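You operate a simulated robot arm through the tools that you are given. There is no shell and no other tool.

You run a simulated two-armed robot. Do the job below in one go: nothing can be reset, and whatever is moved stays where it is left.

JOB
Press the timer key of the heating block two times. Take the yellow-cap island tube and leave it on top of the paper carton. Take the cap off the empty bottle labelled "901" on the top of the island by the mixer and lay it down there. Put the sample bottle with the earliest date from the top of the island by the mixer on the top of the warm box. Fetch the dose tube labelled "311" from the top of the island by the mixer and stand it on the bench before the meter. Put the check bottle marked "635" from the top of the island by the bath on top of the clear bottle thermometer and the check bottle that says "631" on top of the white ball of paper. Open the top store drawer. Do these in any order. Set down upright: yellow-cap island tube, sample bottle, dose tube, check bottle.

The check looks at the end state, three seconds after you hand in, the way a careful person would. Anything else that was tipped, shoved, dropped, spilled or broken makes it a failure. A push-on lid holds only when it is set on centred and level and pressed home; a screw cap is set on level and turned clockwise until tight.

ROBOT AND FRAMES
Two 7-joint arms with fingered hands on one trunk, on a base that drives. Base frame: it is fixed to the floor where the robot stands at the start and does not move with it; the origin is under the middle of the robot, x ahead of it, y to its left, z up; the surface under the hand at the start is at about z = 85. Lengths are in cm, angles in rad, forces in N, time in s.
The left shoulder is at the start at [8, 19.8, 146.5], the right one opposite. With the tool pointing down near the work surface each hand reaches from about 10 to 72 cm from the robot's upright axis, wherever it stands, measured 20 degrees to its own side. Places, roughly: ball of paper (6x6x6 cm) [100, -80, 90]; bench before the meter (15x27 cm) [-238, -260, 84]; bottle thermometer [100, -100, 100]; check bottle [100, -125, 100]; dose tube [100, 25, 100]; empty bottle [100, 25, 100]; paper carton [-325, 75, 25]; sample bottle [75, 0, 100]; timer key of the heating block [50, -20, 90]; top of the warm box (26x22 cm) [-174, 70, 114]; top store drawer [-330, 200, 70]; yellow-cap island tube [50, -25, 100]. Payload 4 kg a hand.
The TCP of each hand is the grasp point between the finger pads, 2.6 cm short of the fingertips. In the tool frame z runs along the fingers and y along their closing line. Largest opening 13.2 cm; the body of the gripper starts 7.3 cm behind the TCP. The gripper is a hand of 4 fingers: y runs from the thumb to the fingers, the wrist lies at [0, 0, -23.9] in the tool frame, and closing takes about 1.5 s.
Orientation is that of the tool frame in the base frame, as a unit quaternion [w, x, y, z]. With the fingers straight down and closing along the base's y, the tool's x points along the base's -x, its y along +y and its z along -z.

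CONTROLS
- The arms move only by the tool send_rows. It takes "left_moves", "right_moves" or both (then of equal length, played together; a hand with none holds still); each is a list of rows, each an object of numbers (a shift or turn left out is 0, a gripper value left out holds the last): "ax", "ay", "az": the turn, a rotation vector about the tool's x, y, z in units of 6 degrees (1.0 is 6 degrees); "x", "y", "z": the shift along the tool's x, y, z in units of 50 mm (1.0 is 50 mm). In form: [{"ax": .., "ay": .., "az": .., "x": .., "y": .., "z": ..}, ...]. A call has 1 to 20 rows; each row shifts and turns the commanded pose from where the row before left it, along the tool's axes as they then stand. "left_fingers" and "right_fingers" are, for a hand that has rows, the opening in per cent of the stroke, from 0 (shut) to 100 (fully open), set as the call begins (left out, the last holds). A call with a number of a shift or a turn outside -1 to 1 is refused whole. A row lasts 0.2 s, in which the tool goes at most 5 cm and 0.15 rad; a call with a longer step from one row to the next is refused whole, and so is a gripper value outside its range. A pose out of reach is approached as far as the arm can. The call stops where the force on the tool passes 40 N (or 10 N more than at its start, if that is more) or the arm is blocked; 0.2 s more then pass. Each finger travels about 7.2 cm/s and halts on what it meets, pressing with about 25 N; the grip force reading is that of the motor and also rises with nothing between the fingers. The clock runs only during rows and for 0.2 s after the last one: add rows that do not move to give the fingers time. It gives the time, the measured TCP pose, the force on the tool (base axes), the opening and the grip force at its end, in the units of the frame above (readings bear some noise), with the torque about the TCP (base axes, N m) and any sound that the robot's microphone picked up.
- Cameras (640 x 400 px; columns grow to the right, rows downward): "scene" is now at [10.19, 0.85, 161.58]; the picture's right is [0.10, -0.99, 0.00], its down [-0.81, -0.08, -0.58] and it looks along [0.58, 0.06, -0.81] (base axes); focal length 260 px, centre (320, 200). "left" rides on the left gripper at [-6.8, 0.2, -9.7] in its tool frame; the picture's right is [-0.03, -1.00, 0.00], its down [0.82, -0.02, -0.58] and it looks along [0.58, -0.01, 0.82] (tool axes); focal length 270 px, centre (320, 200). "right" rides on the right gripper at [6.8, 0.2, -9.7] in its tool frame; the picture's right is [-0.03, 1.00, 0.00], its down [-0.82, -0.02, -0.58] and it looks along [-0.58, -0.01, 0.82] (tool axes); focal length 270 px, centre (320, 200).
- get_image(camera): a new picture of that camera. It takes no simulated time.
- slide_trunk(by): slides the trunk up (or, below 0, down) by that many cm; the arms and the scene camera ride with it, the base frame stays. It gives what a move gives, with no picture.
- drive_base(legs): drives the robot by 1 to 6 legs, each [ahead, left, turn to the left] in cm, cm and rad, along the robot's own axes; the way and the turn of a leg run together, so that a leg with both is an arc; at most 150 cm and 3.142 rad a leg. The arms and the cameras ride along, it lands a little off, and it stops where it bumps. It gives what a move gives.
- move_fingers(finger1, finger2, finger3, thumb_bend, hand): sets how far each is bent, from 0 (flat) to 100 (curled in); at 30 the hand is open as for a grip, at 70 the pads meet at the TCP. One left out holds its place. A second passes; each finger stops where it meets its share of the squeeze, and holds until it gets a number again. A gripper value or a shape takes the hand back. It gives what a move gives, with no picture; readings hold the bend of each and the force on the fingers (four entries, about 0 where the hand has none), thumb and palm.
- preshape(shape, hand): the hand has 4 fingers and takes this shape, open, in about a second: jaw (thumb against the fingers, like two jaws); tri (thumb and two fingers); tip (a fingertip pinch); poke (one finger out to press); point (the index stretched); flat (the hand flat); cup (the hand cupped); fist (a fist). The gripper value then closes the fingers along that shape, each until it touches; the sizes above hold for jaw. It gives what a move gives, with no picture.
- head_to(pan, tilt): turns the head with the scene camera to pan (to the left, within 1.501 rad either way) and tilt (down, from -0.506 to 1.204), counted from straight ahead of the robot. It gives what a move gives.
- measure_at(camera, pixels): for up to 12 pixels [column, row] of the newest picture of that camera ("zoom" is the newest enlarged one), the place [x, y, z] in the base frame of the surface seen there, good to about 0.3 cm. It takes no simulated time.
- enlarge(camera, box): a new picture of the part [left, top, right, bottom] of that camera's present view, enlarged. It takes no simulated time.
- sign_off(): hands the job in; it is judged then, once.

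Leave the grippers open and the arms clear of the work at the hand-in unless told otherwise.

The tools are called as name(argument=value, ...) on one line, values as JSON. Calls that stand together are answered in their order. send_rows: Moves the arms, as the interface text tells. Its arguments: {"type":"object","properties":{"left_moves":{"type":"array"},"left_fingers":{"type":"number"},"right_moves":{"type":"array"},"right_fingers":{"type":"number"}},"required":[]} The other tools are called the same way: slide_trunk (by) slides the trunk up or down; preshape (shape, hand) gives the hand a shape; move_fingers (finger1, finger2, finger3, thumb_bend, hand) moves the fingers one by one; drive_base (legs) drives the base; head_to (pan, tilt) turns the head that bears the scene camera; get_image (camera) takes a picture; measure_at (camera, pixels) gives the place of the surface under pixels of a picture; enlarge (camera, box) takes an enlarged picture of a part of a camera's view; sign_off () hands the job in.

At the start:

```text
clock: 0.0
left_tool_pos: [36.02, 14.11, 100.09]
left_tcp_rot: [0.001, 0.0, 1.0, 0.0]
left_ft_force: [-0.3, 0.0, 0.1]
left_ft_torque: [0.02, 0.03, -0.02]
left_gripper_width: 13.2
left_gripper_force: 0.0
left_shape: jaw
left_bend: [30.0, 30.0, 30.0, 30.0]
left_finger forces: [0.0, 0.1, 0.0, 0.0, 0.0, 0.0]
right_tool_pos: [60.22, -15.14, 112.59]
right_tcp_rot: [0.0, 0.0, 1.0, 0.0]
right_ft_force: [0.1, 0.8, -1.9]
right_ft_torque: [0.01, 0.02, -0.02]
right_gripper_width: 13.19
right_gripper_force: 0.1
right_shape: jaw
right_bend: [30.0, 30.0, 30.0, 30.0]
right_finger forces: [0.0, 0.0, 0.0, 0.0, 0.1, 0.0]
trunk travel left (down, up): [-77.5, 6.5]
robot x, y, heading: [0.27, 0.17, -0.002]
head pan, tilt: [0.099, 0.948]
```

scene: 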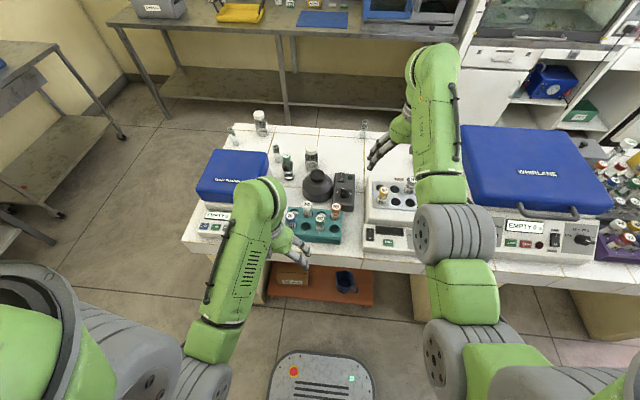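
right: 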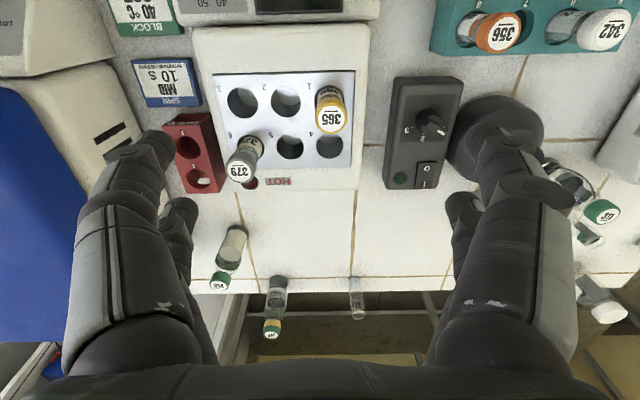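
left: 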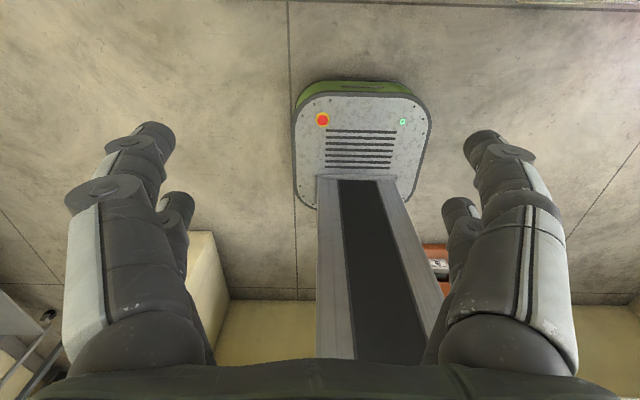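

I start by looking around: the scene view shows the island with the heating block, mixer and rack. I'll enlarge the area of the island in the scene view.

enlarge(camera="scene", box=[180, 100, 420, 250])

enlarge(camera="scene", box=[340, 100, 640, 290])

enlarge(camera="right", box=[80, 0, 480, 250])

```text
2.67 times, centred on (300, 175) of scene
```

zoom: 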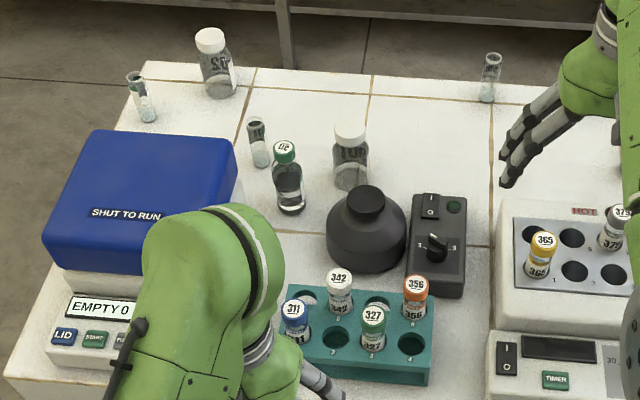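

```text
2.11 times, centred on (490, 195) of scene
```

zoom: 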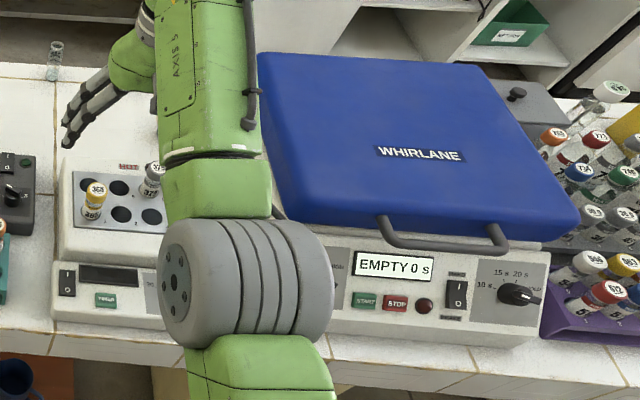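

```text
1.60 times, centred on (280, 125) of right
```

zoom: 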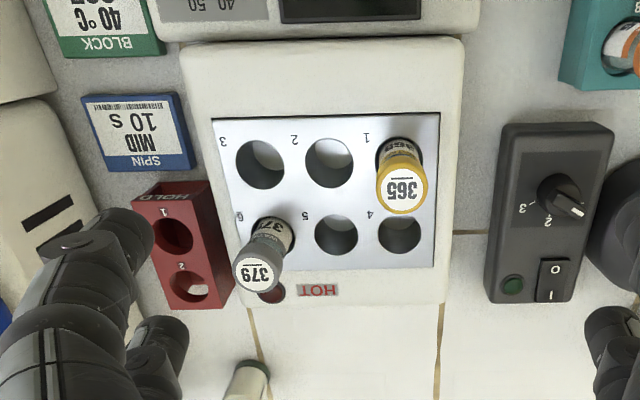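

I see the heating block with yellow-cap 365 and grey 379, a teal rack with 311, 342, 327, 356 and bottles beyond. I'll measure some points in the scene and take finer enlargements of the labels.

enlarge(camera="scene", box=[220, 100, 340, 175])

measure_at(camera="scene", pixels=[[232, 133], [260, 113], [277, 149], [288, 157], [311, 155], [363, 127], [292, 215], [308, 206], [321, 217], [336, 209], [389, 242], [300, 270]])

enlarge(camera="scene", box=[560, 120, 640, 270])

```text
5.33 times, centred on (280, 138) of scene
```

zoom: 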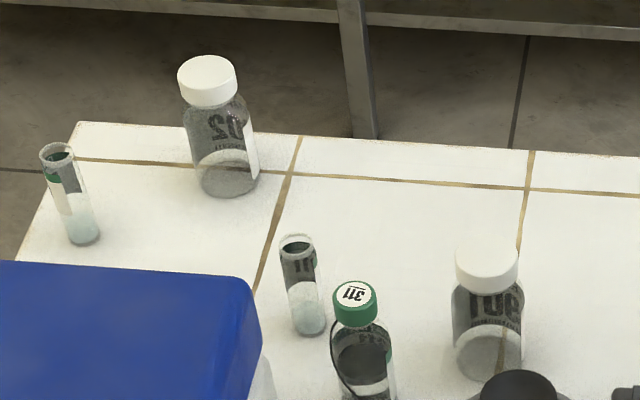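

```text
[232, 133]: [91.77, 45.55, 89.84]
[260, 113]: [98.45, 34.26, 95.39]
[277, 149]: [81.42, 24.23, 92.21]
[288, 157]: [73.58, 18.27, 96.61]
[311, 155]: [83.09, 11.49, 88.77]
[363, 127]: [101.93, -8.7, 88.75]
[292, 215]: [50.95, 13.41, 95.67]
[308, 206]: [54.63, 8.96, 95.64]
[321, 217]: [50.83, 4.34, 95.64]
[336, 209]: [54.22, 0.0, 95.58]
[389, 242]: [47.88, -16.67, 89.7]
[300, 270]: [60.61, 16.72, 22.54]
```

```text
2.67 times, centred on (600, 195) of scene
```

zoom: 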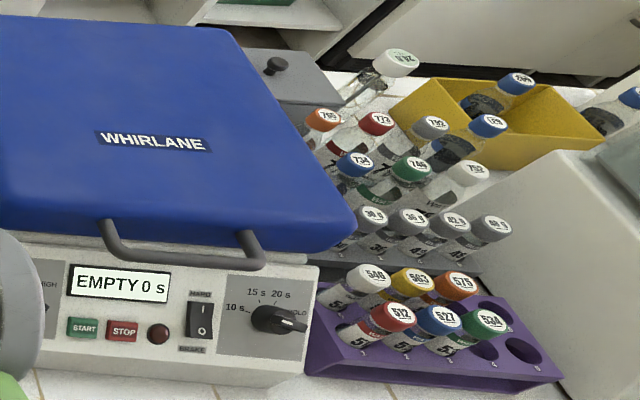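

Labels on clear bottles face away from the robot. I'll enlarge the right hand camera's lower parts to read more.

enlarge(camera="right", box=[190, 200, 390, 350])

enlarge(camera="right", box=[520, 150, 640, 340])

measure_at(camera="right", pixels=[[220, 283], [271, 332], [357, 300], [603, 211], [590, 235], [610, 305], [330, 110], [200, 150], [400, 110], [165, 80], [130, 15], [250, 140]])

```text
2.67 times, centred on (290, 275) of right
```

zoom: 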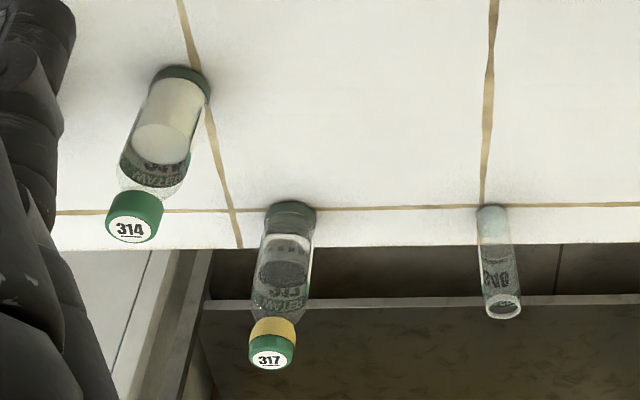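

```text
2.11 times, centred on (580, 245) of right
```

zoom: 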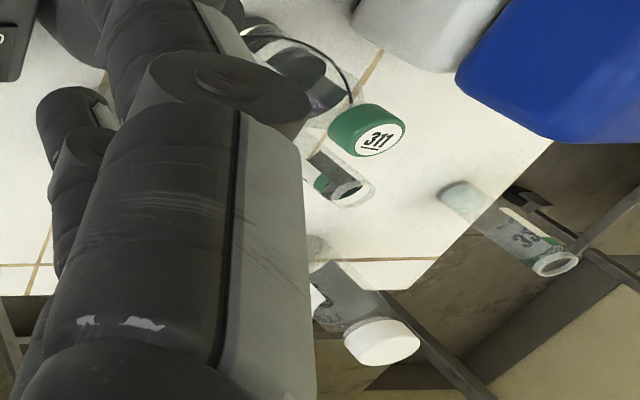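

```text
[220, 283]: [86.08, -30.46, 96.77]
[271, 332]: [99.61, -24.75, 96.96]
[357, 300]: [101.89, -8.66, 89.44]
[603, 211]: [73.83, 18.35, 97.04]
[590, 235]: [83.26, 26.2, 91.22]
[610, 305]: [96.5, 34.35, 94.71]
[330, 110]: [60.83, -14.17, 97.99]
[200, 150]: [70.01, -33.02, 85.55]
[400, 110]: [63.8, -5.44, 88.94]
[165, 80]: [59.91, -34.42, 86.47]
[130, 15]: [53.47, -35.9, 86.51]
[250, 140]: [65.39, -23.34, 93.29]
```

I read caps 311, 314, 317 on sample bottles and open tubes near. Now I look round with the head: first to the left and right at shallower tilt.

head_to(pan=-0.7, tilt=0.7)

get_image(camera="scene")

```text
clock: 1.1
left_tool_pos: [36.18, 14.08, 99.98]
left_tcp_rot: [0.001, 0.0, 1.0, 0.0]
left_ft_force: [0.6, 0.1, -0.2]
left_ft_torque: [-0.03, 0.02, -0.02]
left_gripper_width: 13.18
left_gripper_force: 0.0
left_shape: jaw
left_bend: [30.0, 30.0, 30.0, 30.0]
left_finger forces: [0.0, 0.1, 0.0, 0.0, 0.0, 0.1]
right_tool_pos: [60.31, -15.32, 112.64]
right_tcp_rot: [0.0, 0.001, 1.0, 0.001]
right_ft_force: [0.2, 0.0, -0.3]
right_ft_torque: [-0.02, -0.01, 0.01]
right_gripper_width: 13.18
right_gripper_force: 0.0
right_shape: jaw
right_bend: [30.0, 30.0, 30.0, 30.0]
right_finger forces: [0.0, 0.0, 0.0, 0.1, 0.0, 0.0]
trunk travel left (down, up): [-77.5, 6.5]
robot x, y, heading: [-0.28, 0.17, 0.001]
head pan, tilt: [-0.7, 0.7]
```

```text
taken
```

scene: 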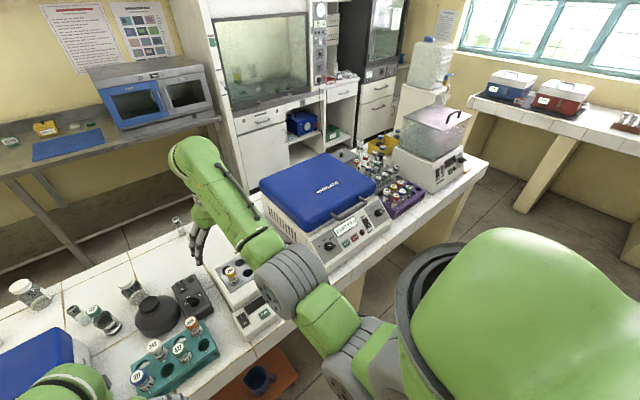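

The bath (clear lidded box) is at the far right end of the island. I go on looking round the room.

head_to(pan=-1.5, tilt=0.4)

get_image(camera="scene")

head_to(pan=1.5, tilt=0.4)

get_image(camera="scene")

head_to(pan=0.7, tilt=0.6)

get_image(camera="scene")

```text
clock: 2.3
left_tool_pos: [36.12, 14.11, 99.92]
left_tcp_rot: [0.0, -0.001, 1.0, 0.0]
left_ft_force: [-0.8, 0.2, 0.2]
left_ft_torque: [0.02, 0.04, 0.02]
left_gripper_width: 13.17
left_gripper_force: 0.1
left_shape: jaw
left_bend: [30.0, 30.0, 30.0, 30.0]
left_finger forces: [0.1, 0.1, 0.1, 0.0, 0.0, 0.0]
right_tool_pos: [60.07, -15.3, 112.57]
right_tcp_rot: [0.001, 0.001, 1.0, 0.0]
right_ft_force: [-0.1, -0.6, 0.4]
right_ft_torque: [0.01, -0.04, 0.01]
right_gripper_width: 13.2
right_gripper_force: 0.1
right_shape: jaw
right_bend: [30.0, 30.0, 30.0, 30.0]
right_finger forces: [0.1, 0.0, 0.0, 0.1, 0.0, 0.1]
trunk travel left (down, up): [-77.5, 6.5]
robot x, y, heading: [0.09, -0.16, -0.005]
head pan, tilt: [-1.499, 0.4]
```

```text
taken
```

scene: 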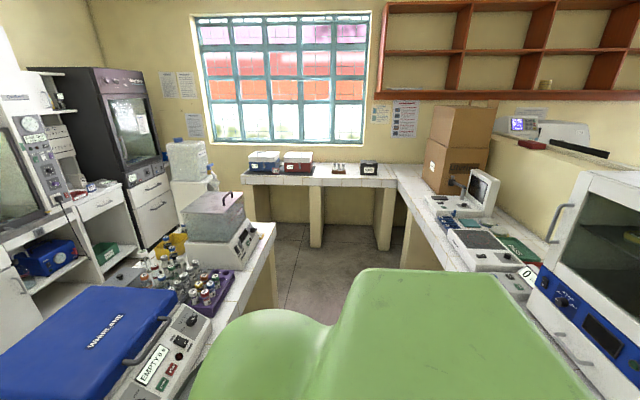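

```text
clock: 4.9
left_tool_pos: [36.11, 14.07, 99.97]
left_tcp_rot: [0.0, 0.001, 1.0, 0.0]
left_ft_force: [0.3, -1.4, -0.5]
left_ft_torque: [0.01, -0.01, 0.0]
left_gripper_width: 13.16
left_gripper_force: 0.0
left_shape: jaw
left_bend: [30.0, 30.0, 30.0, 30.0]
left_finger forces: [0.0, 0.1, 0.0, 0.0, 0.0, 0.0]
right_tool_pos: [60.15, -15.22, 112.49]
right_tcp_rot: [0.001, 0.0, 1.0, -0.001]
right_ft_force: [-1.2, 0.4, -0.7]
right_ft_torque: [0.01, -0.02, 0.01]
right_gripper_width: 13.2
right_gripper_force: 0.1
right_shape: jaw
right_bend: [30.0, 30.0, 30.0, 30.0]
right_finger forces: [0.0, 0.0, 0.1, 0.0, 0.1, 0.0]
trunk travel left (down, up): [-77.5, 6.5]
robot x, y, heading: [-0.06, 0.06, -0.004]
head pan, tilt: [1.499, 0.4]
```

```text
taken
```

scene: 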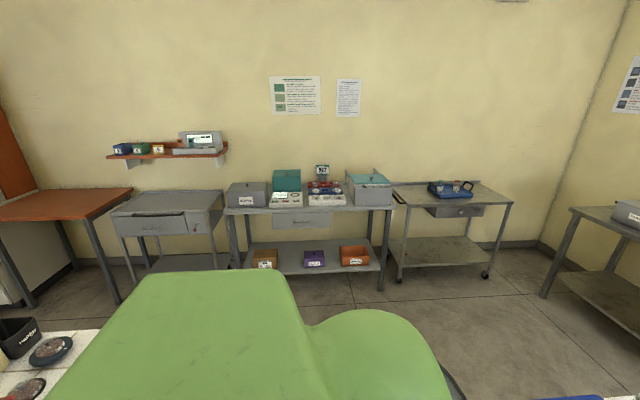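

```text
clock: 6.0
left_tool_pos: [36.1, 14.08, 99.86]
left_tcp_rot: [0.0, 0.0, 1.0, 0.0]
left_ft_force: [0.3, -0.2, 0.6]
left_ft_torque: [-0.03, 0.05, 0.02]
left_gripper_width: 13.18
left_gripper_force: 0.0
left_shape: jaw
left_bend: [30.0, 30.0, 30.0, 30.0]
left_finger forces: [0.1, 0.0, 0.0, 0.1, 0.1, 0.1]
right_tool_pos: [60.22, -15.28, 112.55]
right_tcp_rot: [-0.001, 0.0, 1.0, 0.001]
right_ft_force: [0.7, -0.7, 0.8]
right_ft_torque: [0.01, 0.0, 0.01]
right_gripper_width: 13.19
right_gripper_force: 0.0
right_shape: jaw
right_bend: [30.0, 30.0, 30.0, 30.0]
right_finger forces: [0.0, 0.1, 0.1, 0.1, 0.1, 0.0]
trunk travel left (down, up): [-77.5, 6.5]
robot x, y, heading: [0.09, 0.06, 0.003]
head pan, tilt: [0.7, 0.6]
```

```text
taken
```

scene: 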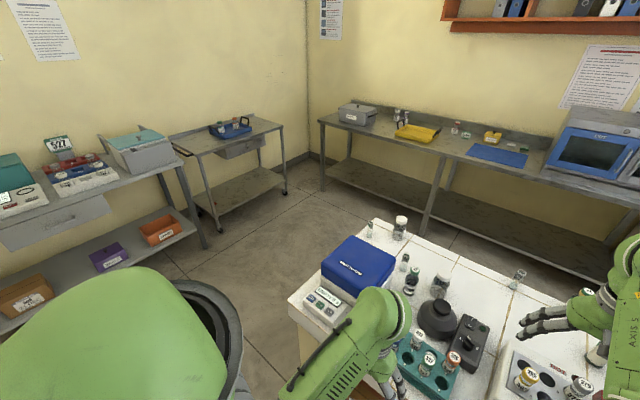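

Now back to the island view; I want to see my hands closely and the island top. I enlarge the lower right of this view.

enlarge(camera="scene", box=[280, 200, 620, 400])

enlarge(camera="scene", box=[350, 200, 470, 300])

enlarge(camera="scene", box=[500, 240, 640, 400])

```text
1.88 times, centred on (450, 300) of scene
```

zoom: 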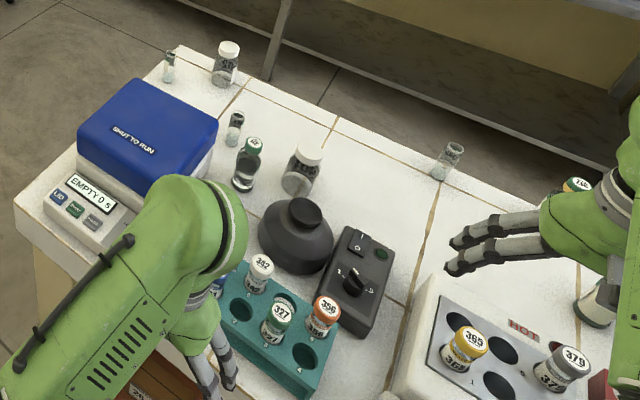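

```text
4.00 times, centred on (410, 250) of scene
```

zoom: 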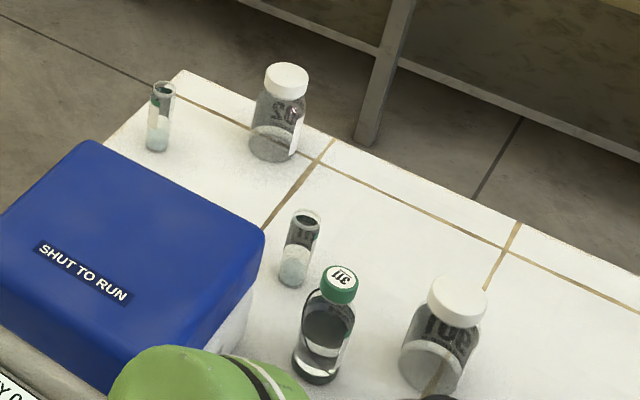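

```text
2.50 times, centred on (570, 320) of scene
```

zoom: 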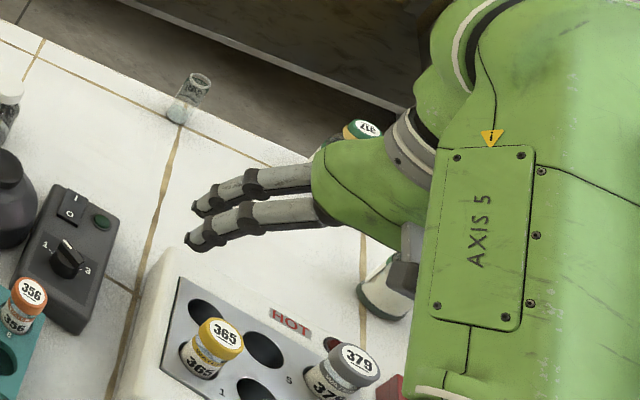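

I need geometry for driving round the island: measure island edges, the far bench edge and other landmarks in this view.

measure_at(camera="scene", pixels=[[375, 217], [290, 302], [600, 310], [465, 175], [430, 215], [330, 190], [200, 180], [285, 178], [600, 200], [320, 125], [340, 340], [160, 265]])

head_to(pan=0.0, tilt=1.2)

get_image(camera="scene")

```text
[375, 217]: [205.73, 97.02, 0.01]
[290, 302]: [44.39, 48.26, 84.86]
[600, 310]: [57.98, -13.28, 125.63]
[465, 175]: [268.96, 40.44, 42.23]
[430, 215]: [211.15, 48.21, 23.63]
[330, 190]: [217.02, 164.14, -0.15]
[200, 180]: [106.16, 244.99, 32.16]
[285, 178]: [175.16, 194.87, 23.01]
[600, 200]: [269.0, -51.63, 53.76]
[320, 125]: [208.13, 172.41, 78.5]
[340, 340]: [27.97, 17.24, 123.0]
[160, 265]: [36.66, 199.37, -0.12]
```

```text
clock: 7.1
left_tool_pos: [36.09, 14.19, 99.91]
left_tcp_rot: [0.001, 0.001, 1.0, 0.0]
left_ft_force: [0.0, -0.7, -1.0]
left_ft_torque: [0.0, 0.01, 0.03]
left_gripper_width: 13.17
left_gripper_force: 0.0
left_shape: jaw
left_bend: [30.0, 30.0, 30.0, 30.0]
left_finger forces: [0.1, 0.0, 0.0, 0.0, 0.0, 0.1]
right_tool_pos: [60.03, -15.34, 112.69]
right_tcp_rot: [0.001, 0.0, 1.0, 0.0]
right_ft_force: [0.0, -0.4, -0.5]
right_ft_torque: [0.02, 0.02, -0.03]
right_gripper_width: 13.19
right_gripper_force: 0.1
right_shape: jaw
right_bend: [30.0, 30.0, 30.0, 30.0]
right_finger forces: [0.0, 0.0, 0.0, 0.0, 0.0, 0.1]
trunk travel left (down, up): [-77.5, 6.5]
robot x, y, heading: [0.04, 0.06, -0.001]
head pan, tilt: [0.0, 1.201]
```

```text
taken
```

scene: 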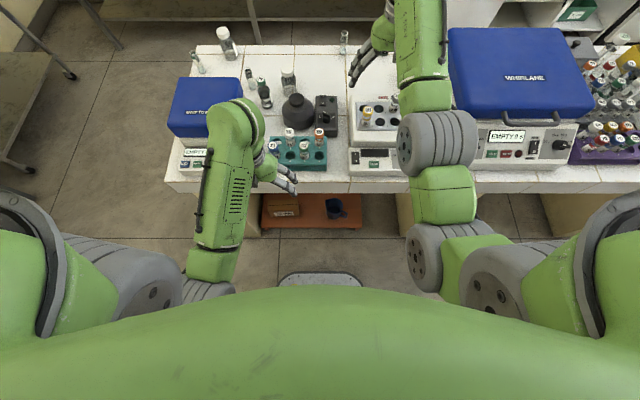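

I measure the base front and island edges in this straight-down view.

measure_at(camera="scene", pixels=[[320, 274], [282, 280], [360, 280], [300, 192], [270, 222], [420, 192], [560, 205], [200, 46], [340, 47], [300, 235], [320, 215], [100, 250]])

enlarge(camera="scene", box=[240, 100, 440, 230])

```text
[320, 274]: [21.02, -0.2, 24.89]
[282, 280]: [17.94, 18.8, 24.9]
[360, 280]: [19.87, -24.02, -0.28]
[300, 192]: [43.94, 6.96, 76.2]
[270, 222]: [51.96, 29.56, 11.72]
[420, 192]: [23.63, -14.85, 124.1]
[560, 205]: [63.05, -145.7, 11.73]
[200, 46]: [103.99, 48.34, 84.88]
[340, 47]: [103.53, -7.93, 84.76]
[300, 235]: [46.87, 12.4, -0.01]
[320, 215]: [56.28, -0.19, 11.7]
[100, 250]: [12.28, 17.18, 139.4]
```

```text
3.08 times, centred on (340, 165) of scene
```

zoom: 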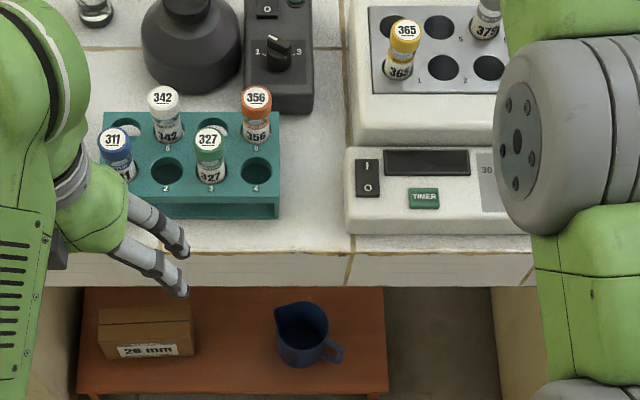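

Base front is about x 22, island front edge about x 43.5. First job: the green TIMER key at about [48,-17]. I shape the right hand to poke and look at it.

preshape(hand="right", shape="poke")

get_image(camera="right")

enlarge(camera="scene", box=[320, 0, 480, 120])

```text
clock: 8.0
left_tool_pos: [36.08, 14.14, 100.09]
left_tcp_rot: [0.0, 0.0, 1.0, 0.0]
left_ft_force: [0.6, -0.1, -0.4]
left_ft_torque: [-0.01, -0.02, -0.01]
left_gripper_width: 13.19
left_gripper_force: 0.1
left_shape: jaw
left_bend: [30.0, 30.0, 30.0, 30.0]
left_finger forces: [0.1, 0.1, 0.0, 0.0, 0.0, 0.0]
right_tool_pos: [60.04, -15.21, 112.61]
right_tcp_rot: [0.001, 0.0, 1.0, 0.0]
right_ft_force: [0.1, 0.1, -0.1]
right_ft_torque: [0.01, 0.01, 0.0]
right_gripper_width: 0.0
right_gripper_force: 0.1
right_shape: poke
right_bend: [100.0, 100.0, 100.0, 34.0]
right_finger forces: [0.1, 0.0, 0.0, 0.0, 0.0, 0.0]
trunk travel left (down, up): [-77.5, 6.5]
robot x, y, heading: [0.05, -0.07, -0.003]
head pan, tilt: [0.0, 1.201]
```

```text
taken
```

right: 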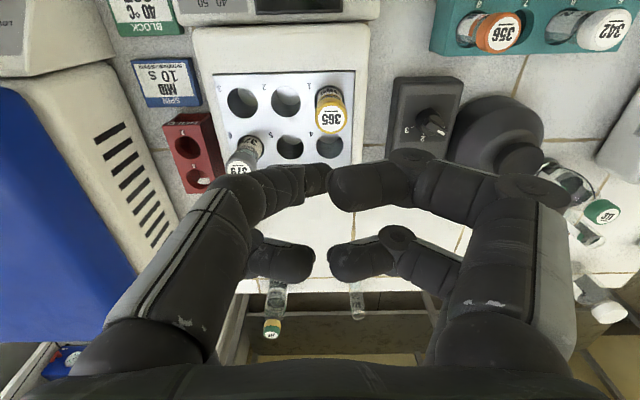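

```text
3.33 times, centred on (400, 60) of scene
```

zoom: 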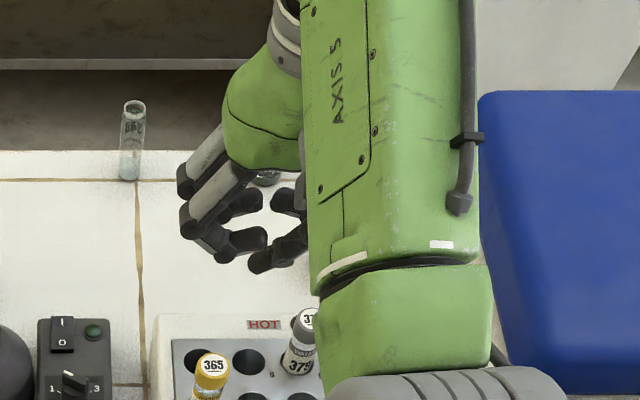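

The shape seems still under way. I let a second pass with still rows and look again.

send_rows(right_moves=[{"z": -0.5}, {}, {}, {}, {}])

get_image(camera="right")

enlarge(camera="scene", box=[320, 0, 480, 120])

```text
clock: 9.2
left_tool_pos: [36.06, 14.05, 100.06]
left_tcp_rot: [0.0, 0.0, 1.0, 0.001]
left_ft_force: [-0.5, 0.0, 1.0]
left_ft_torque: [-0.03, -0.02, -0.01]
left_gripper_width: 13.18
left_gripper_force: 0.0
left_shape: jaw
left_bend: [30.0, 30.0, 30.0, 30.0]
left_finger forces: [0.0, 0.0, 0.0, 0.0, 0.1, 0.0]
right_tool_pos: [60.03, -15.28, 115.11]
right_tcp_rot: [0.0, 0.0, 1.0, 0.001]
right_ft_force: [0.3, 0.3, 0.5]
right_ft_torque: [-0.05, 0.01, 0.0]
right_gripper_width: 0.0
right_gripper_force: 0.0
right_shape: poke
right_bend: [100.0, 100.0, 100.0, 34.0]
right_finger forces: [0.0, 0.0, 0.0, 0.1, 0.1, 0.1]
trunk travel left (down, up): [-77.5, 6.5]
robot x, y, heading: [0.11, 0.29, 0.001]
head pan, tilt: [0.0, 1.201]
```

```text
taken
```

right: 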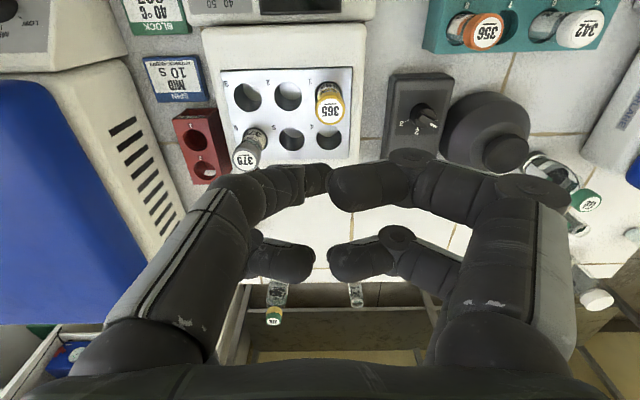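

```text
3.33 times, centred on (400, 60) of scene
```

zoom: 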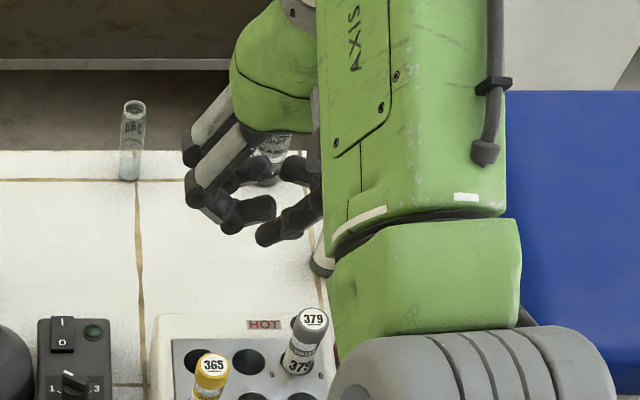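

Poke shows all fingers bent round with no clear tip. I try "point" to see which is better.

preshape(hand="right", shape="point")

get_image(camera="right")

enlarge(camera="scene", box=[320, 0, 480, 120])

```text
clock: 10.1
left_tool_pos: [36.03, 14.05, 100.09]
left_tcp_rot: [0.001, 0.001, 1.0, 0.0]
left_ft_force: [0.6, -0.2, -0.2]
left_ft_torque: [-0.01, -0.01, 0.02]
left_gripper_width: 13.18
left_gripper_force: 0.0
left_shape: jaw
left_bend: [30.0, 30.0, 30.0, 30.0]
left_finger forces: [0.0, 0.1, 0.0, 0.1, 0.0, 0.0]
right_tool_pos: [60.17, -15.21, 115.1]
right_tcp_rot: [-0.001, 0.0, 1.0, 0.0]
right_ft_force: [0.0, 0.4, -0.7]
right_ft_torque: [-0.01, -0.03, -0.01]
right_gripper_width: 0.0
right_gripper_force: 0.0
right_shape: point
right_bend: [24.0, 99.0, 100.0, 39.0]
right_finger forces: [0.1, 0.0, 0.1, 0.0, 0.0, 0.0]
trunk travel left (down, up): [-77.5, 6.5]
robot x, y, heading: [0.04, 0.31, -0.0]
head pan, tilt: [0.0, 1.201]
```

```text
taken
```

right: 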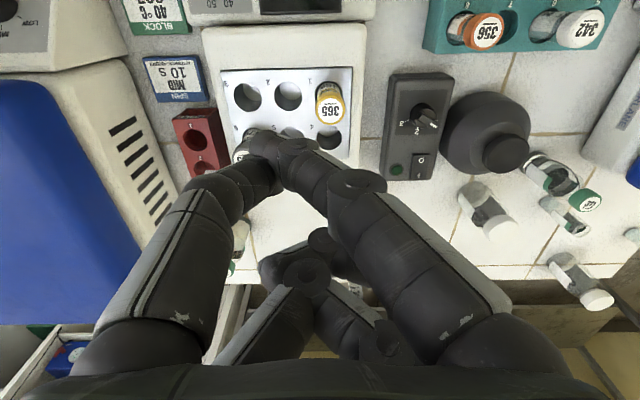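

```text
3.33 times, centred on (400, 60) of scene
```

zoom: 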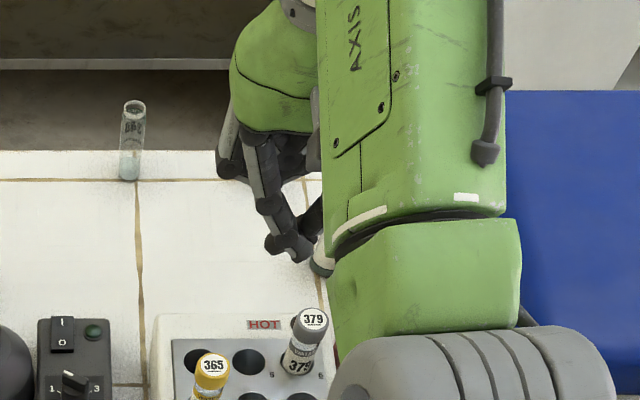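

I measure the fingertip surface places in the right camera picture around (275,145), and the other fingers.

measure_at(camera="right", pixels=[[262, 143], [280, 145], [305, 150], [265, 170], [225, 175], [320, 235], [275, 270], [300, 270], [355, 185], [240, 200]])

enlarge(camera="right", box=[180, 110, 420, 260])

```text
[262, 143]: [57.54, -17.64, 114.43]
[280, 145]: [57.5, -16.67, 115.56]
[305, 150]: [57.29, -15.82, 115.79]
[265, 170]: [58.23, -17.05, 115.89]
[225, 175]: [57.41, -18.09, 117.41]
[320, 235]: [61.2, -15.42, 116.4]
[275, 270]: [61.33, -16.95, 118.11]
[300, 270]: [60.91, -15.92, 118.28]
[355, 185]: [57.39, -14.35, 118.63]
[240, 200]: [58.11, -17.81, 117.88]
```

```text
2.67 times, centred on (300, 185) of right
```

zoom: 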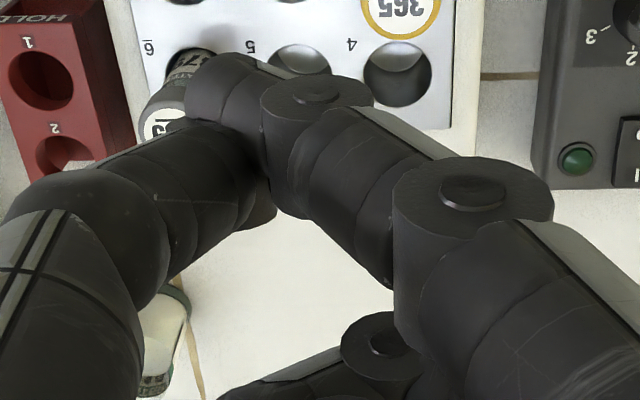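

I measure the index fingertip from the scene camera too, near (391,73).

measure_at(camera="zoom", pixels=[[290, 240], [280, 240], [300, 245], [295, 250], [310, 255], [270, 200], [230, 165], [315, 225]])

enlarge(camera="scene", box=[370, 40, 410, 90])

```text
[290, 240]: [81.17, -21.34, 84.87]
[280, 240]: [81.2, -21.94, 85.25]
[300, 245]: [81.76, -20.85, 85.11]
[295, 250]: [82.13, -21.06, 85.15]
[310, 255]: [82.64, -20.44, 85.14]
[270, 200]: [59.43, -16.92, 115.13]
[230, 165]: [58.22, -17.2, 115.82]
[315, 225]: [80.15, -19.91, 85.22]
```

```text
8.00 times, centred on (390, 65) of scene
```

zoom: 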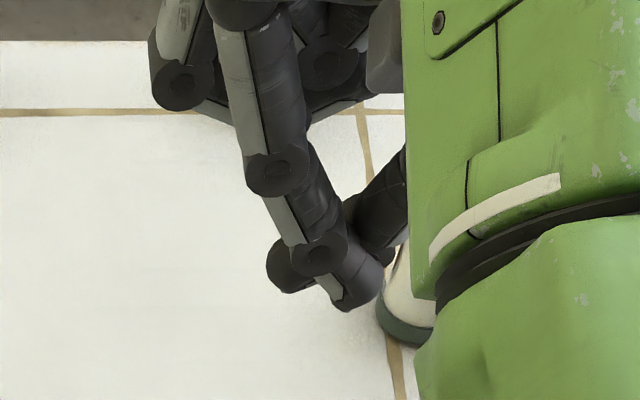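

Clear view of the index finger now: tip near (350,295) in the zoom. I measure there.

measure_at(camera="zoom", pixels=[[350, 298], [360, 285], [335, 285], [320, 255], [285, 270], [375, 270], [275, 170], [180, 85], [370, 225]])

```text
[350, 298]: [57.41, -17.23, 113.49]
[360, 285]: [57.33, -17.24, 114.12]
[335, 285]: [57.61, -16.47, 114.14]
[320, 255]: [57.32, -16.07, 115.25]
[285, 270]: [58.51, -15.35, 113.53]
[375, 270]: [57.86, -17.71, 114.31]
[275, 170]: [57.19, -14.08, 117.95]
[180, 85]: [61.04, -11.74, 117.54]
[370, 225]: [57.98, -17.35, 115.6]
```

The index tip is at about [57.4,-17.2,113.4], but the thumb is nearby. I try setting the fingers singly for a cleaner single finger: finger1 45, others curled in.

move_fingers(hand="right", finger1=30, finger2=100, finger3=100, thumb_bend=100)

get_image(camera="right")

enlarge(camera="scene", box=[350, 30, 430, 90])

```text
clock: 11.1
left_tool_pos: [36.09, 14.16, 99.99]
left_tcp_rot: [0.0, 0.0, 1.0, 0.0]
left_ft_force: [0.5, -0.6, 0.7]
left_ft_torque: [0.01, 0.0, 0.0]
left_gripper_width: 13.19
left_gripper_force: 0.2
left_shape: jaw
left_bend: [30.0, 30.0, 30.0, 30.0]
left_finger forces: [0.1, 0.0, 0.0, 0.0, 0.1, 0.1]
right_tool_pos: [59.99, -15.24, 115.15]
right_tcp_rot: [0.0, 0.0, 1.0, 0.0]
right_ft_force: [-0.3, 0.4, -0.1]
right_ft_torque: [-0.01, 0.02, 0.0]
right_gripper_width: 0.0
right_gripper_force: 0.1
right_shape: fingers
right_bend: [93.0, 90.0, 100.0, 91.0]
right_finger forces: [0.1, 0.1, 0.0, 0.0, 0.0, 0.0]
trunk travel left (down, up): [-77.5, 6.5]
robot x, y, heading: [-0.22, -0.23, 0.002]
head pan, tilt: [0.0, 1.201]
```

```text
taken
```

right: 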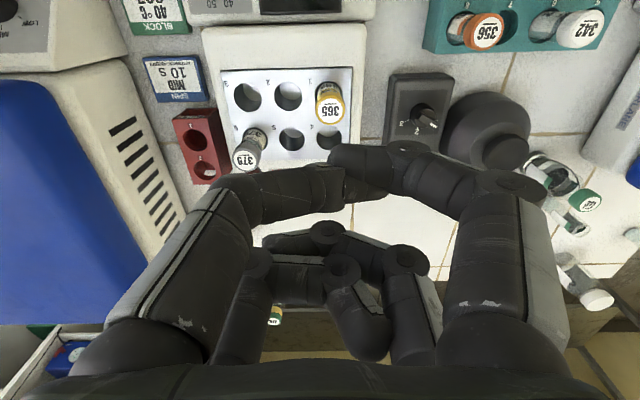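

```text
6.67 times, centred on (390, 60) of scene
```

zoom: 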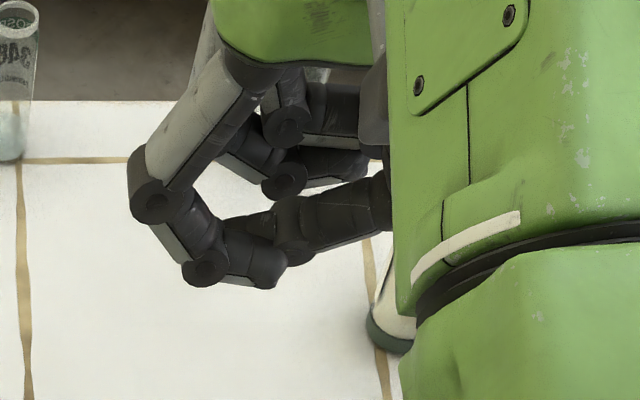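

Those settings bent the index as well. I return to "point", then open the thumb away.

preshape(hand="right", shape="point")

move_fingers(hand="right", thumb_bend=0)

get_image(camera="right")

enlarge(camera="scene", box=[350, 30, 430, 90])

```text
clock: 12.0
left_tool_pos: [36.07, 14.15, 99.95]
left_tcp_rot: [0.0, 0.0, 1.0, 0.0]
left_ft_force: [-0.3, 0.1, 0.5]
left_ft_torque: [0.02, 0.0, 0.0]
left_gripper_width: 13.19
left_gripper_force: 0.1
left_shape: jaw
left_bend: [30.0, 30.0, 30.0, 30.0]
left_finger forces: [0.0, 0.0, 0.1, 0.0, 0.1, 0.0]
right_tool_pos: [60.07, -15.35, 115.09]
right_tcp_rot: [0.0, 0.0, 1.0, 0.0]
right_ft_force: [-0.5, 0.3, -0.4]
right_ft_torque: [-0.02, 0.03, 0.0]
right_gripper_width: 0.03
right_gripper_force: 0.1
right_shape: point
right_bend: [12.0, 96.0, 100.0, 42.0]
right_finger forces: [0.1, 0.0, 0.1, 0.1, 0.0, 0.0]
trunk travel left (down, up): [-77.5, 6.5]
robot x, y, heading: [-0.09, -0.17, 0.0]
head pan, tilt: [0.0, 1.201]
```

```text
clock: 13.0
left_tool_pos: [36.17, 14.09, 100.03]
left_tcp_rot: [0.0, 0.0, 1.0, -0.001]
left_ft_force: [0.4, 0.0, -0.4]
left_ft_torque: [-0.02, -0.01, 0.02]
left_gripper_width: 13.18
left_gripper_force: 0.0
left_shape: jaw
left_bend: [30.0, 30.0, 30.0, 30.0]
left_finger forces: [0.0, 0.1, 0.0, 0.0, 0.0, 0.1]
right_tool_pos: [60.06, -15.16, 115.03]
right_tcp_rot: [0.0, 0.0, 1.0, 0.0]
right_ft_force: [0.9, -0.2, -0.9]
right_ft_torque: [0.01, 0.04, -0.03]
right_gripper_width: 5.2
right_gripper_force: 0.0
right_shape: fingers
right_bend: [23.0, 96.0, 100.0, 0.0]
right_finger forces: [0.0, 0.0, 0.1, 0.1, 0.0, 0.0]
trunk travel left (down, up): [-77.5, 6.5]
robot x, y, heading: [-0.25, -0.1, 0.005]
head pan, tilt: [0.0, 1.201]
```

```text
taken
```

right: 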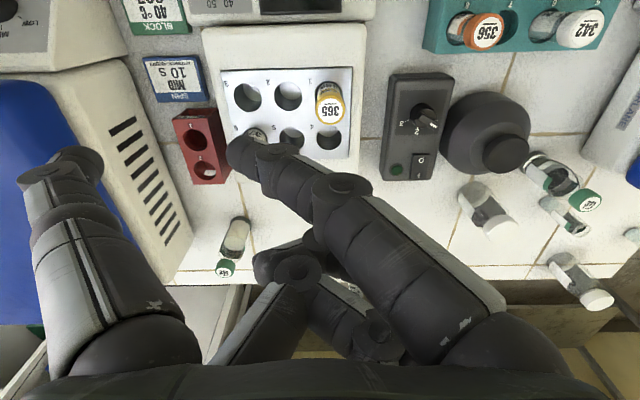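

```text
6.67 times, centred on (390, 60) of scene
```

zoom: 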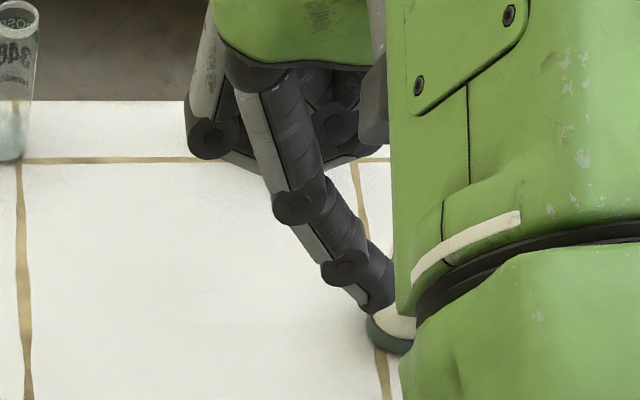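

Now the index is stretched alone; its tip is at about (375,310) in the zoom. Measure the tip.

measure_at(camera="zoom", pixels=[[375, 308], [370, 300], [385, 300], [360, 290], [345, 265], [297, 205], [390, 290]])

measure_at(camera="right", pixels=[[235, 150], [245, 150], [232, 165], [70, 155], [60, 175], [270, 150]])

```text
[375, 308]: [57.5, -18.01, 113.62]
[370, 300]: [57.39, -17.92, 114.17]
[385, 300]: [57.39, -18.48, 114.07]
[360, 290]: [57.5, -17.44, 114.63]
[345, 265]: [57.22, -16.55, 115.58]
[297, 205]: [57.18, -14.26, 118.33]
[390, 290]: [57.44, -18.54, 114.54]
```

```text
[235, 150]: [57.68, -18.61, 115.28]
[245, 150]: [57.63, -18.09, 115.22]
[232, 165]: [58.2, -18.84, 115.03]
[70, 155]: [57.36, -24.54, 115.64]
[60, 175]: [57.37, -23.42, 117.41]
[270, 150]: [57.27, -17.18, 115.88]
```

Tip is at about [57.8,-18.4,113.4]. Now precise positions of the TIMER key: scene pixel about (373,164).

enlarge(camera="scene", box=[340, 140, 410, 185])

measure_at(camera="scene", pixels=[[373, 164], [369, 164], [377, 164], [373, 161], [373, 167], [355, 158], [375, 152], [365, 172], [375, 145]])

```text
8.89 times, centred on (375, 162) of scene
```

zoom: 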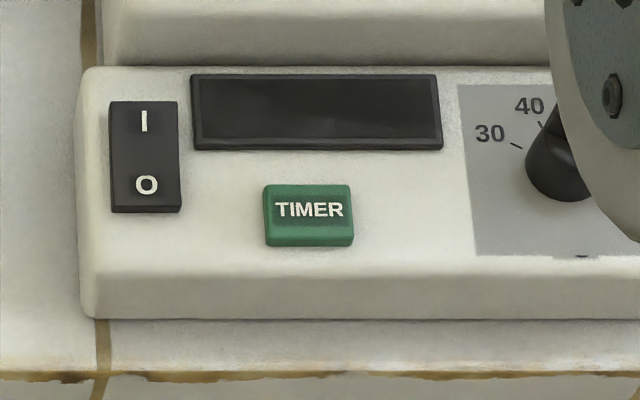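

```text
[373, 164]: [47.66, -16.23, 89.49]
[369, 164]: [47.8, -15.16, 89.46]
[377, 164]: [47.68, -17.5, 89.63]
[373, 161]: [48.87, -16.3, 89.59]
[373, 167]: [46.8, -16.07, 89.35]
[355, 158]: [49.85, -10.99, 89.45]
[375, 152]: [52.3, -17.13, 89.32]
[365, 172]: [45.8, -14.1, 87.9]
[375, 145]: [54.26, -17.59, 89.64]
```

Key top centre is about [48.0,-16.4,89.55]; index tip [57.8,-18.4,113.4]. I move the right hand back 9.8 cm and left 2 cm at height, then down partway.

send_rows(right_moves=[{"x": 0.65, "y": 0.13}, {"x": 0.65, "y": 0.13}, {"x": 0.66, "y": 0.14}, {"z": 0.8}, {"z": 0.8}, {"z": 0.8}, {"z": 0.6}, {}])

get_image(camera="right")

enlarge(camera="scene", box=[330, 100, 430, 190])

```text
clock: 14.8
left_tool_pos: [36.19, 14.11, 99.95]
left_tcp_rot: [0.0, 0.0, 1.0, 0.001]
left_ft_force: [0.3, -0.2, -0.5]
left_ft_torque: [0.01, 0.0, 0.01]
left_gripper_width: 13.18
left_gripper_force: 0.1
left_shape: jaw
left_bend: [30.0, 30.0, 30.0, 30.0]
left_finger forces: [0.0, 0.0, 0.1, 0.0, 0.0, 0.0]
right_tool_pos: [53.28, -12.85, 98.36]
right_tcp_rot: [0.0, 0.0, 1.0, 0.0]
right_ft_force: [-0.2, 0.2, 0.5]
right_ft_torque: [-0.03, -0.03, 0.0]
right_gripper_width: 5.23
right_gripper_force: 0.0
right_shape: fingers
right_bend: [23.0, 96.0, 100.0, 0.0]
right_finger forces: [0.0, 0.0, 0.0, 0.1, 0.0, 0.0]
right hand out of reach, approached as far as the arm can: row 2, 3
trunk travel left (down, up): [-77.5, 6.5]
robot x, y, heading: [-0.04, 0.38, -0.005]
head pan, tilt: [0.0, 1.201]
```

```text
taken
```

right: 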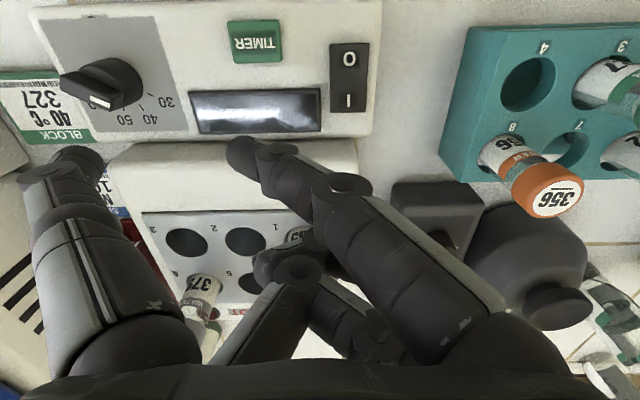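

```text
4.44 times, centred on (380, 145) of scene
```

zoom: 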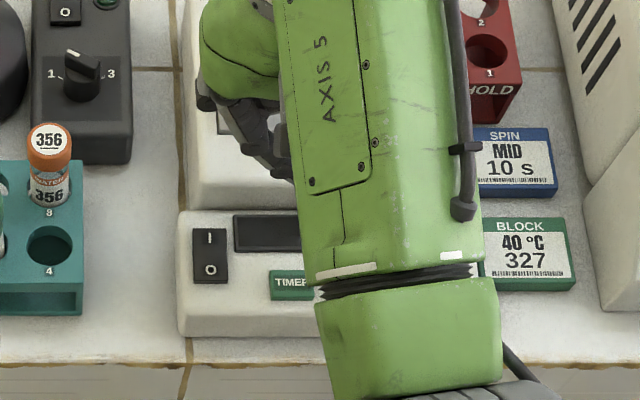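

The arm could not fold back fully at height; TCP is [53.3,-12.9,98.4], force near zero. At this lower height I shift back 3.1 cm to be above the key and look.

send_rows(right_moves=[{"x": 0.31, "y": -0.02}, {"x": 0.31, "y": -0.03}, {}])

get_image(camera="right")

get_image(camera="scene")

```text
clock: 15.6
left_tool_pos: [36.12, 13.99, 99.93]
left_tcp_rot: [0.0, -0.001, 1.0, 0.001]
left_ft_force: [0.4, 0.5, 0.3]
left_ft_torque: [-0.02, -0.02, -0.02]
left_gripper_width: 13.19
left_gripper_force: 0.0
left_shape: jaw
left_bend: [30.0, 30.0, 30.0, 30.0]
left_finger forces: [0.0, 0.0, 0.0, 0.0, 0.1, 0.0]
right_tool_pos: [50.1, -13.22, 98.15]
right_tcp_rot: [0.0, 0.0, 1.0, 0.0]
right_ft_force: [0.0, -0.4, -0.7]
right_ft_torque: [0.04, 0.01, 0.01]
right_gripper_width: 5.23
right_gripper_force: 0.2
right_shape: fingers
right_bend: [23.0, 96.0, 100.0, 0.0]
right_finger forces: [0.0, 0.0, 0.0, 0.0, 0.0, 0.0]
trunk travel left (down, up): [-77.5, 6.5]
robot x, y, heading: [-0.15, 0.07, 0.002]
head pan, tilt: [0.0, 1.201]
```

```text
taken
```

right: 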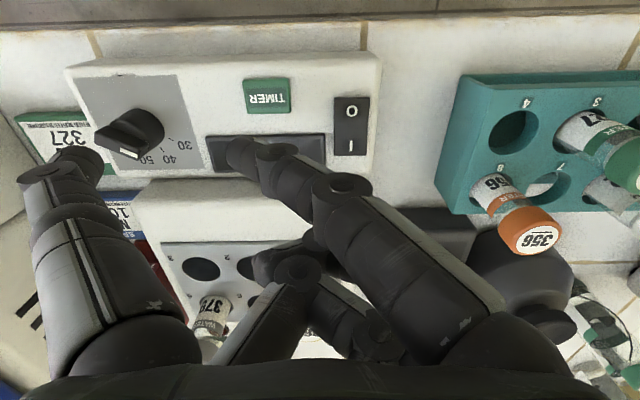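

```text
taken
```

scene: 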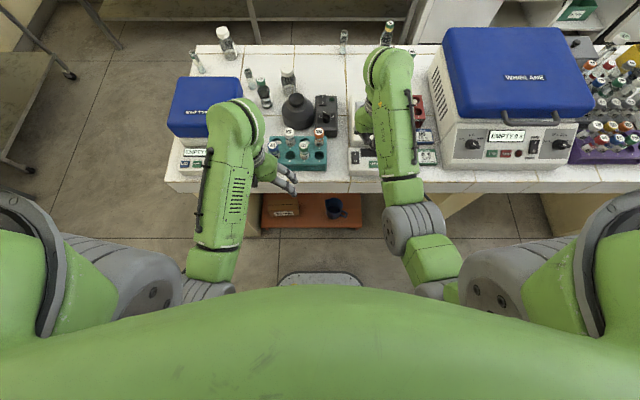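

The key is at about (267,97) in the right camera picture and the tip at (235,150). I measure both here.

measure_at(camera="right", pixels=[[267, 97], [247, 97], [288, 97], [235, 148], [245, 145], [232, 158], [240, 165], [255, 145]])

enlarge(camera="right", box=[190, 60, 330, 190])

```text
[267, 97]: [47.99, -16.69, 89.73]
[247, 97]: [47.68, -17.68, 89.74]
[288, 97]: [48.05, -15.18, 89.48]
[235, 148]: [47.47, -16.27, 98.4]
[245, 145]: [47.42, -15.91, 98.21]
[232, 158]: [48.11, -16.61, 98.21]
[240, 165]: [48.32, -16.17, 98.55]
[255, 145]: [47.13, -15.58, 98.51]
```

```text
3.08 times, centred on (260, 125) of right
```

zoom: 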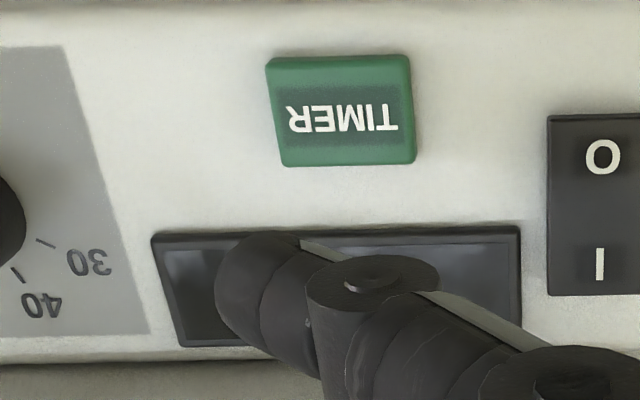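

Key centre [47.95,-16.4,89.65] and the tip lies above it. I lower 6 cm, nudging 0.3 cm left.

send_rows(right_moves=[{"z": 0.5, "y": 0.06}, {"z": 0.5}, {"z": 0.2}, {}])

get_image(camera="right")

```text
clock: 16.6
left_tool_pos: [36.06, 14.1, 99.9]
left_tcp_rot: [0.0, 0.0, 1.0, -0.001]
left_ft_force: [1.1, -1.0, 0.3]
left_ft_torque: [-0.03, 0.0, 0.03]
left_gripper_width: 13.16
left_gripper_force: 0.1
left_shape: jaw
left_bend: [30.0, 30.0, 30.0, 30.0]
left_finger forces: [0.0, 0.0, 0.0, 0.1, 0.0, 0.0]
right_tool_pos: [50.26, -12.8, 92.25]
right_tcp_rot: [0.0, 0.001, 1.0, 0.0]
right_ft_force: [0.6, -0.4, 0.1]
right_ft_torque: [0.04, -0.02, 0.03]
right_gripper_width: 5.23
right_gripper_force: 0.1
right_shape: fingers
right_bend: [23.0, 96.0, 100.0, 0.0]
right_finger forces: [0.2, 0.1, 0.0, 0.0, 0.0, 0.1]
trunk travel left (down, up): [-77.5, 6.5]
robot x, y, heading: [0.02, 0.08, -0.001]
head pan, tilt: [0.0, 1.201]
```

```text
taken
```

right: 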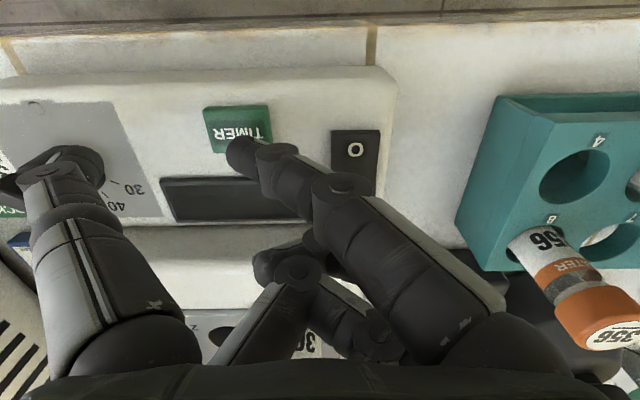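

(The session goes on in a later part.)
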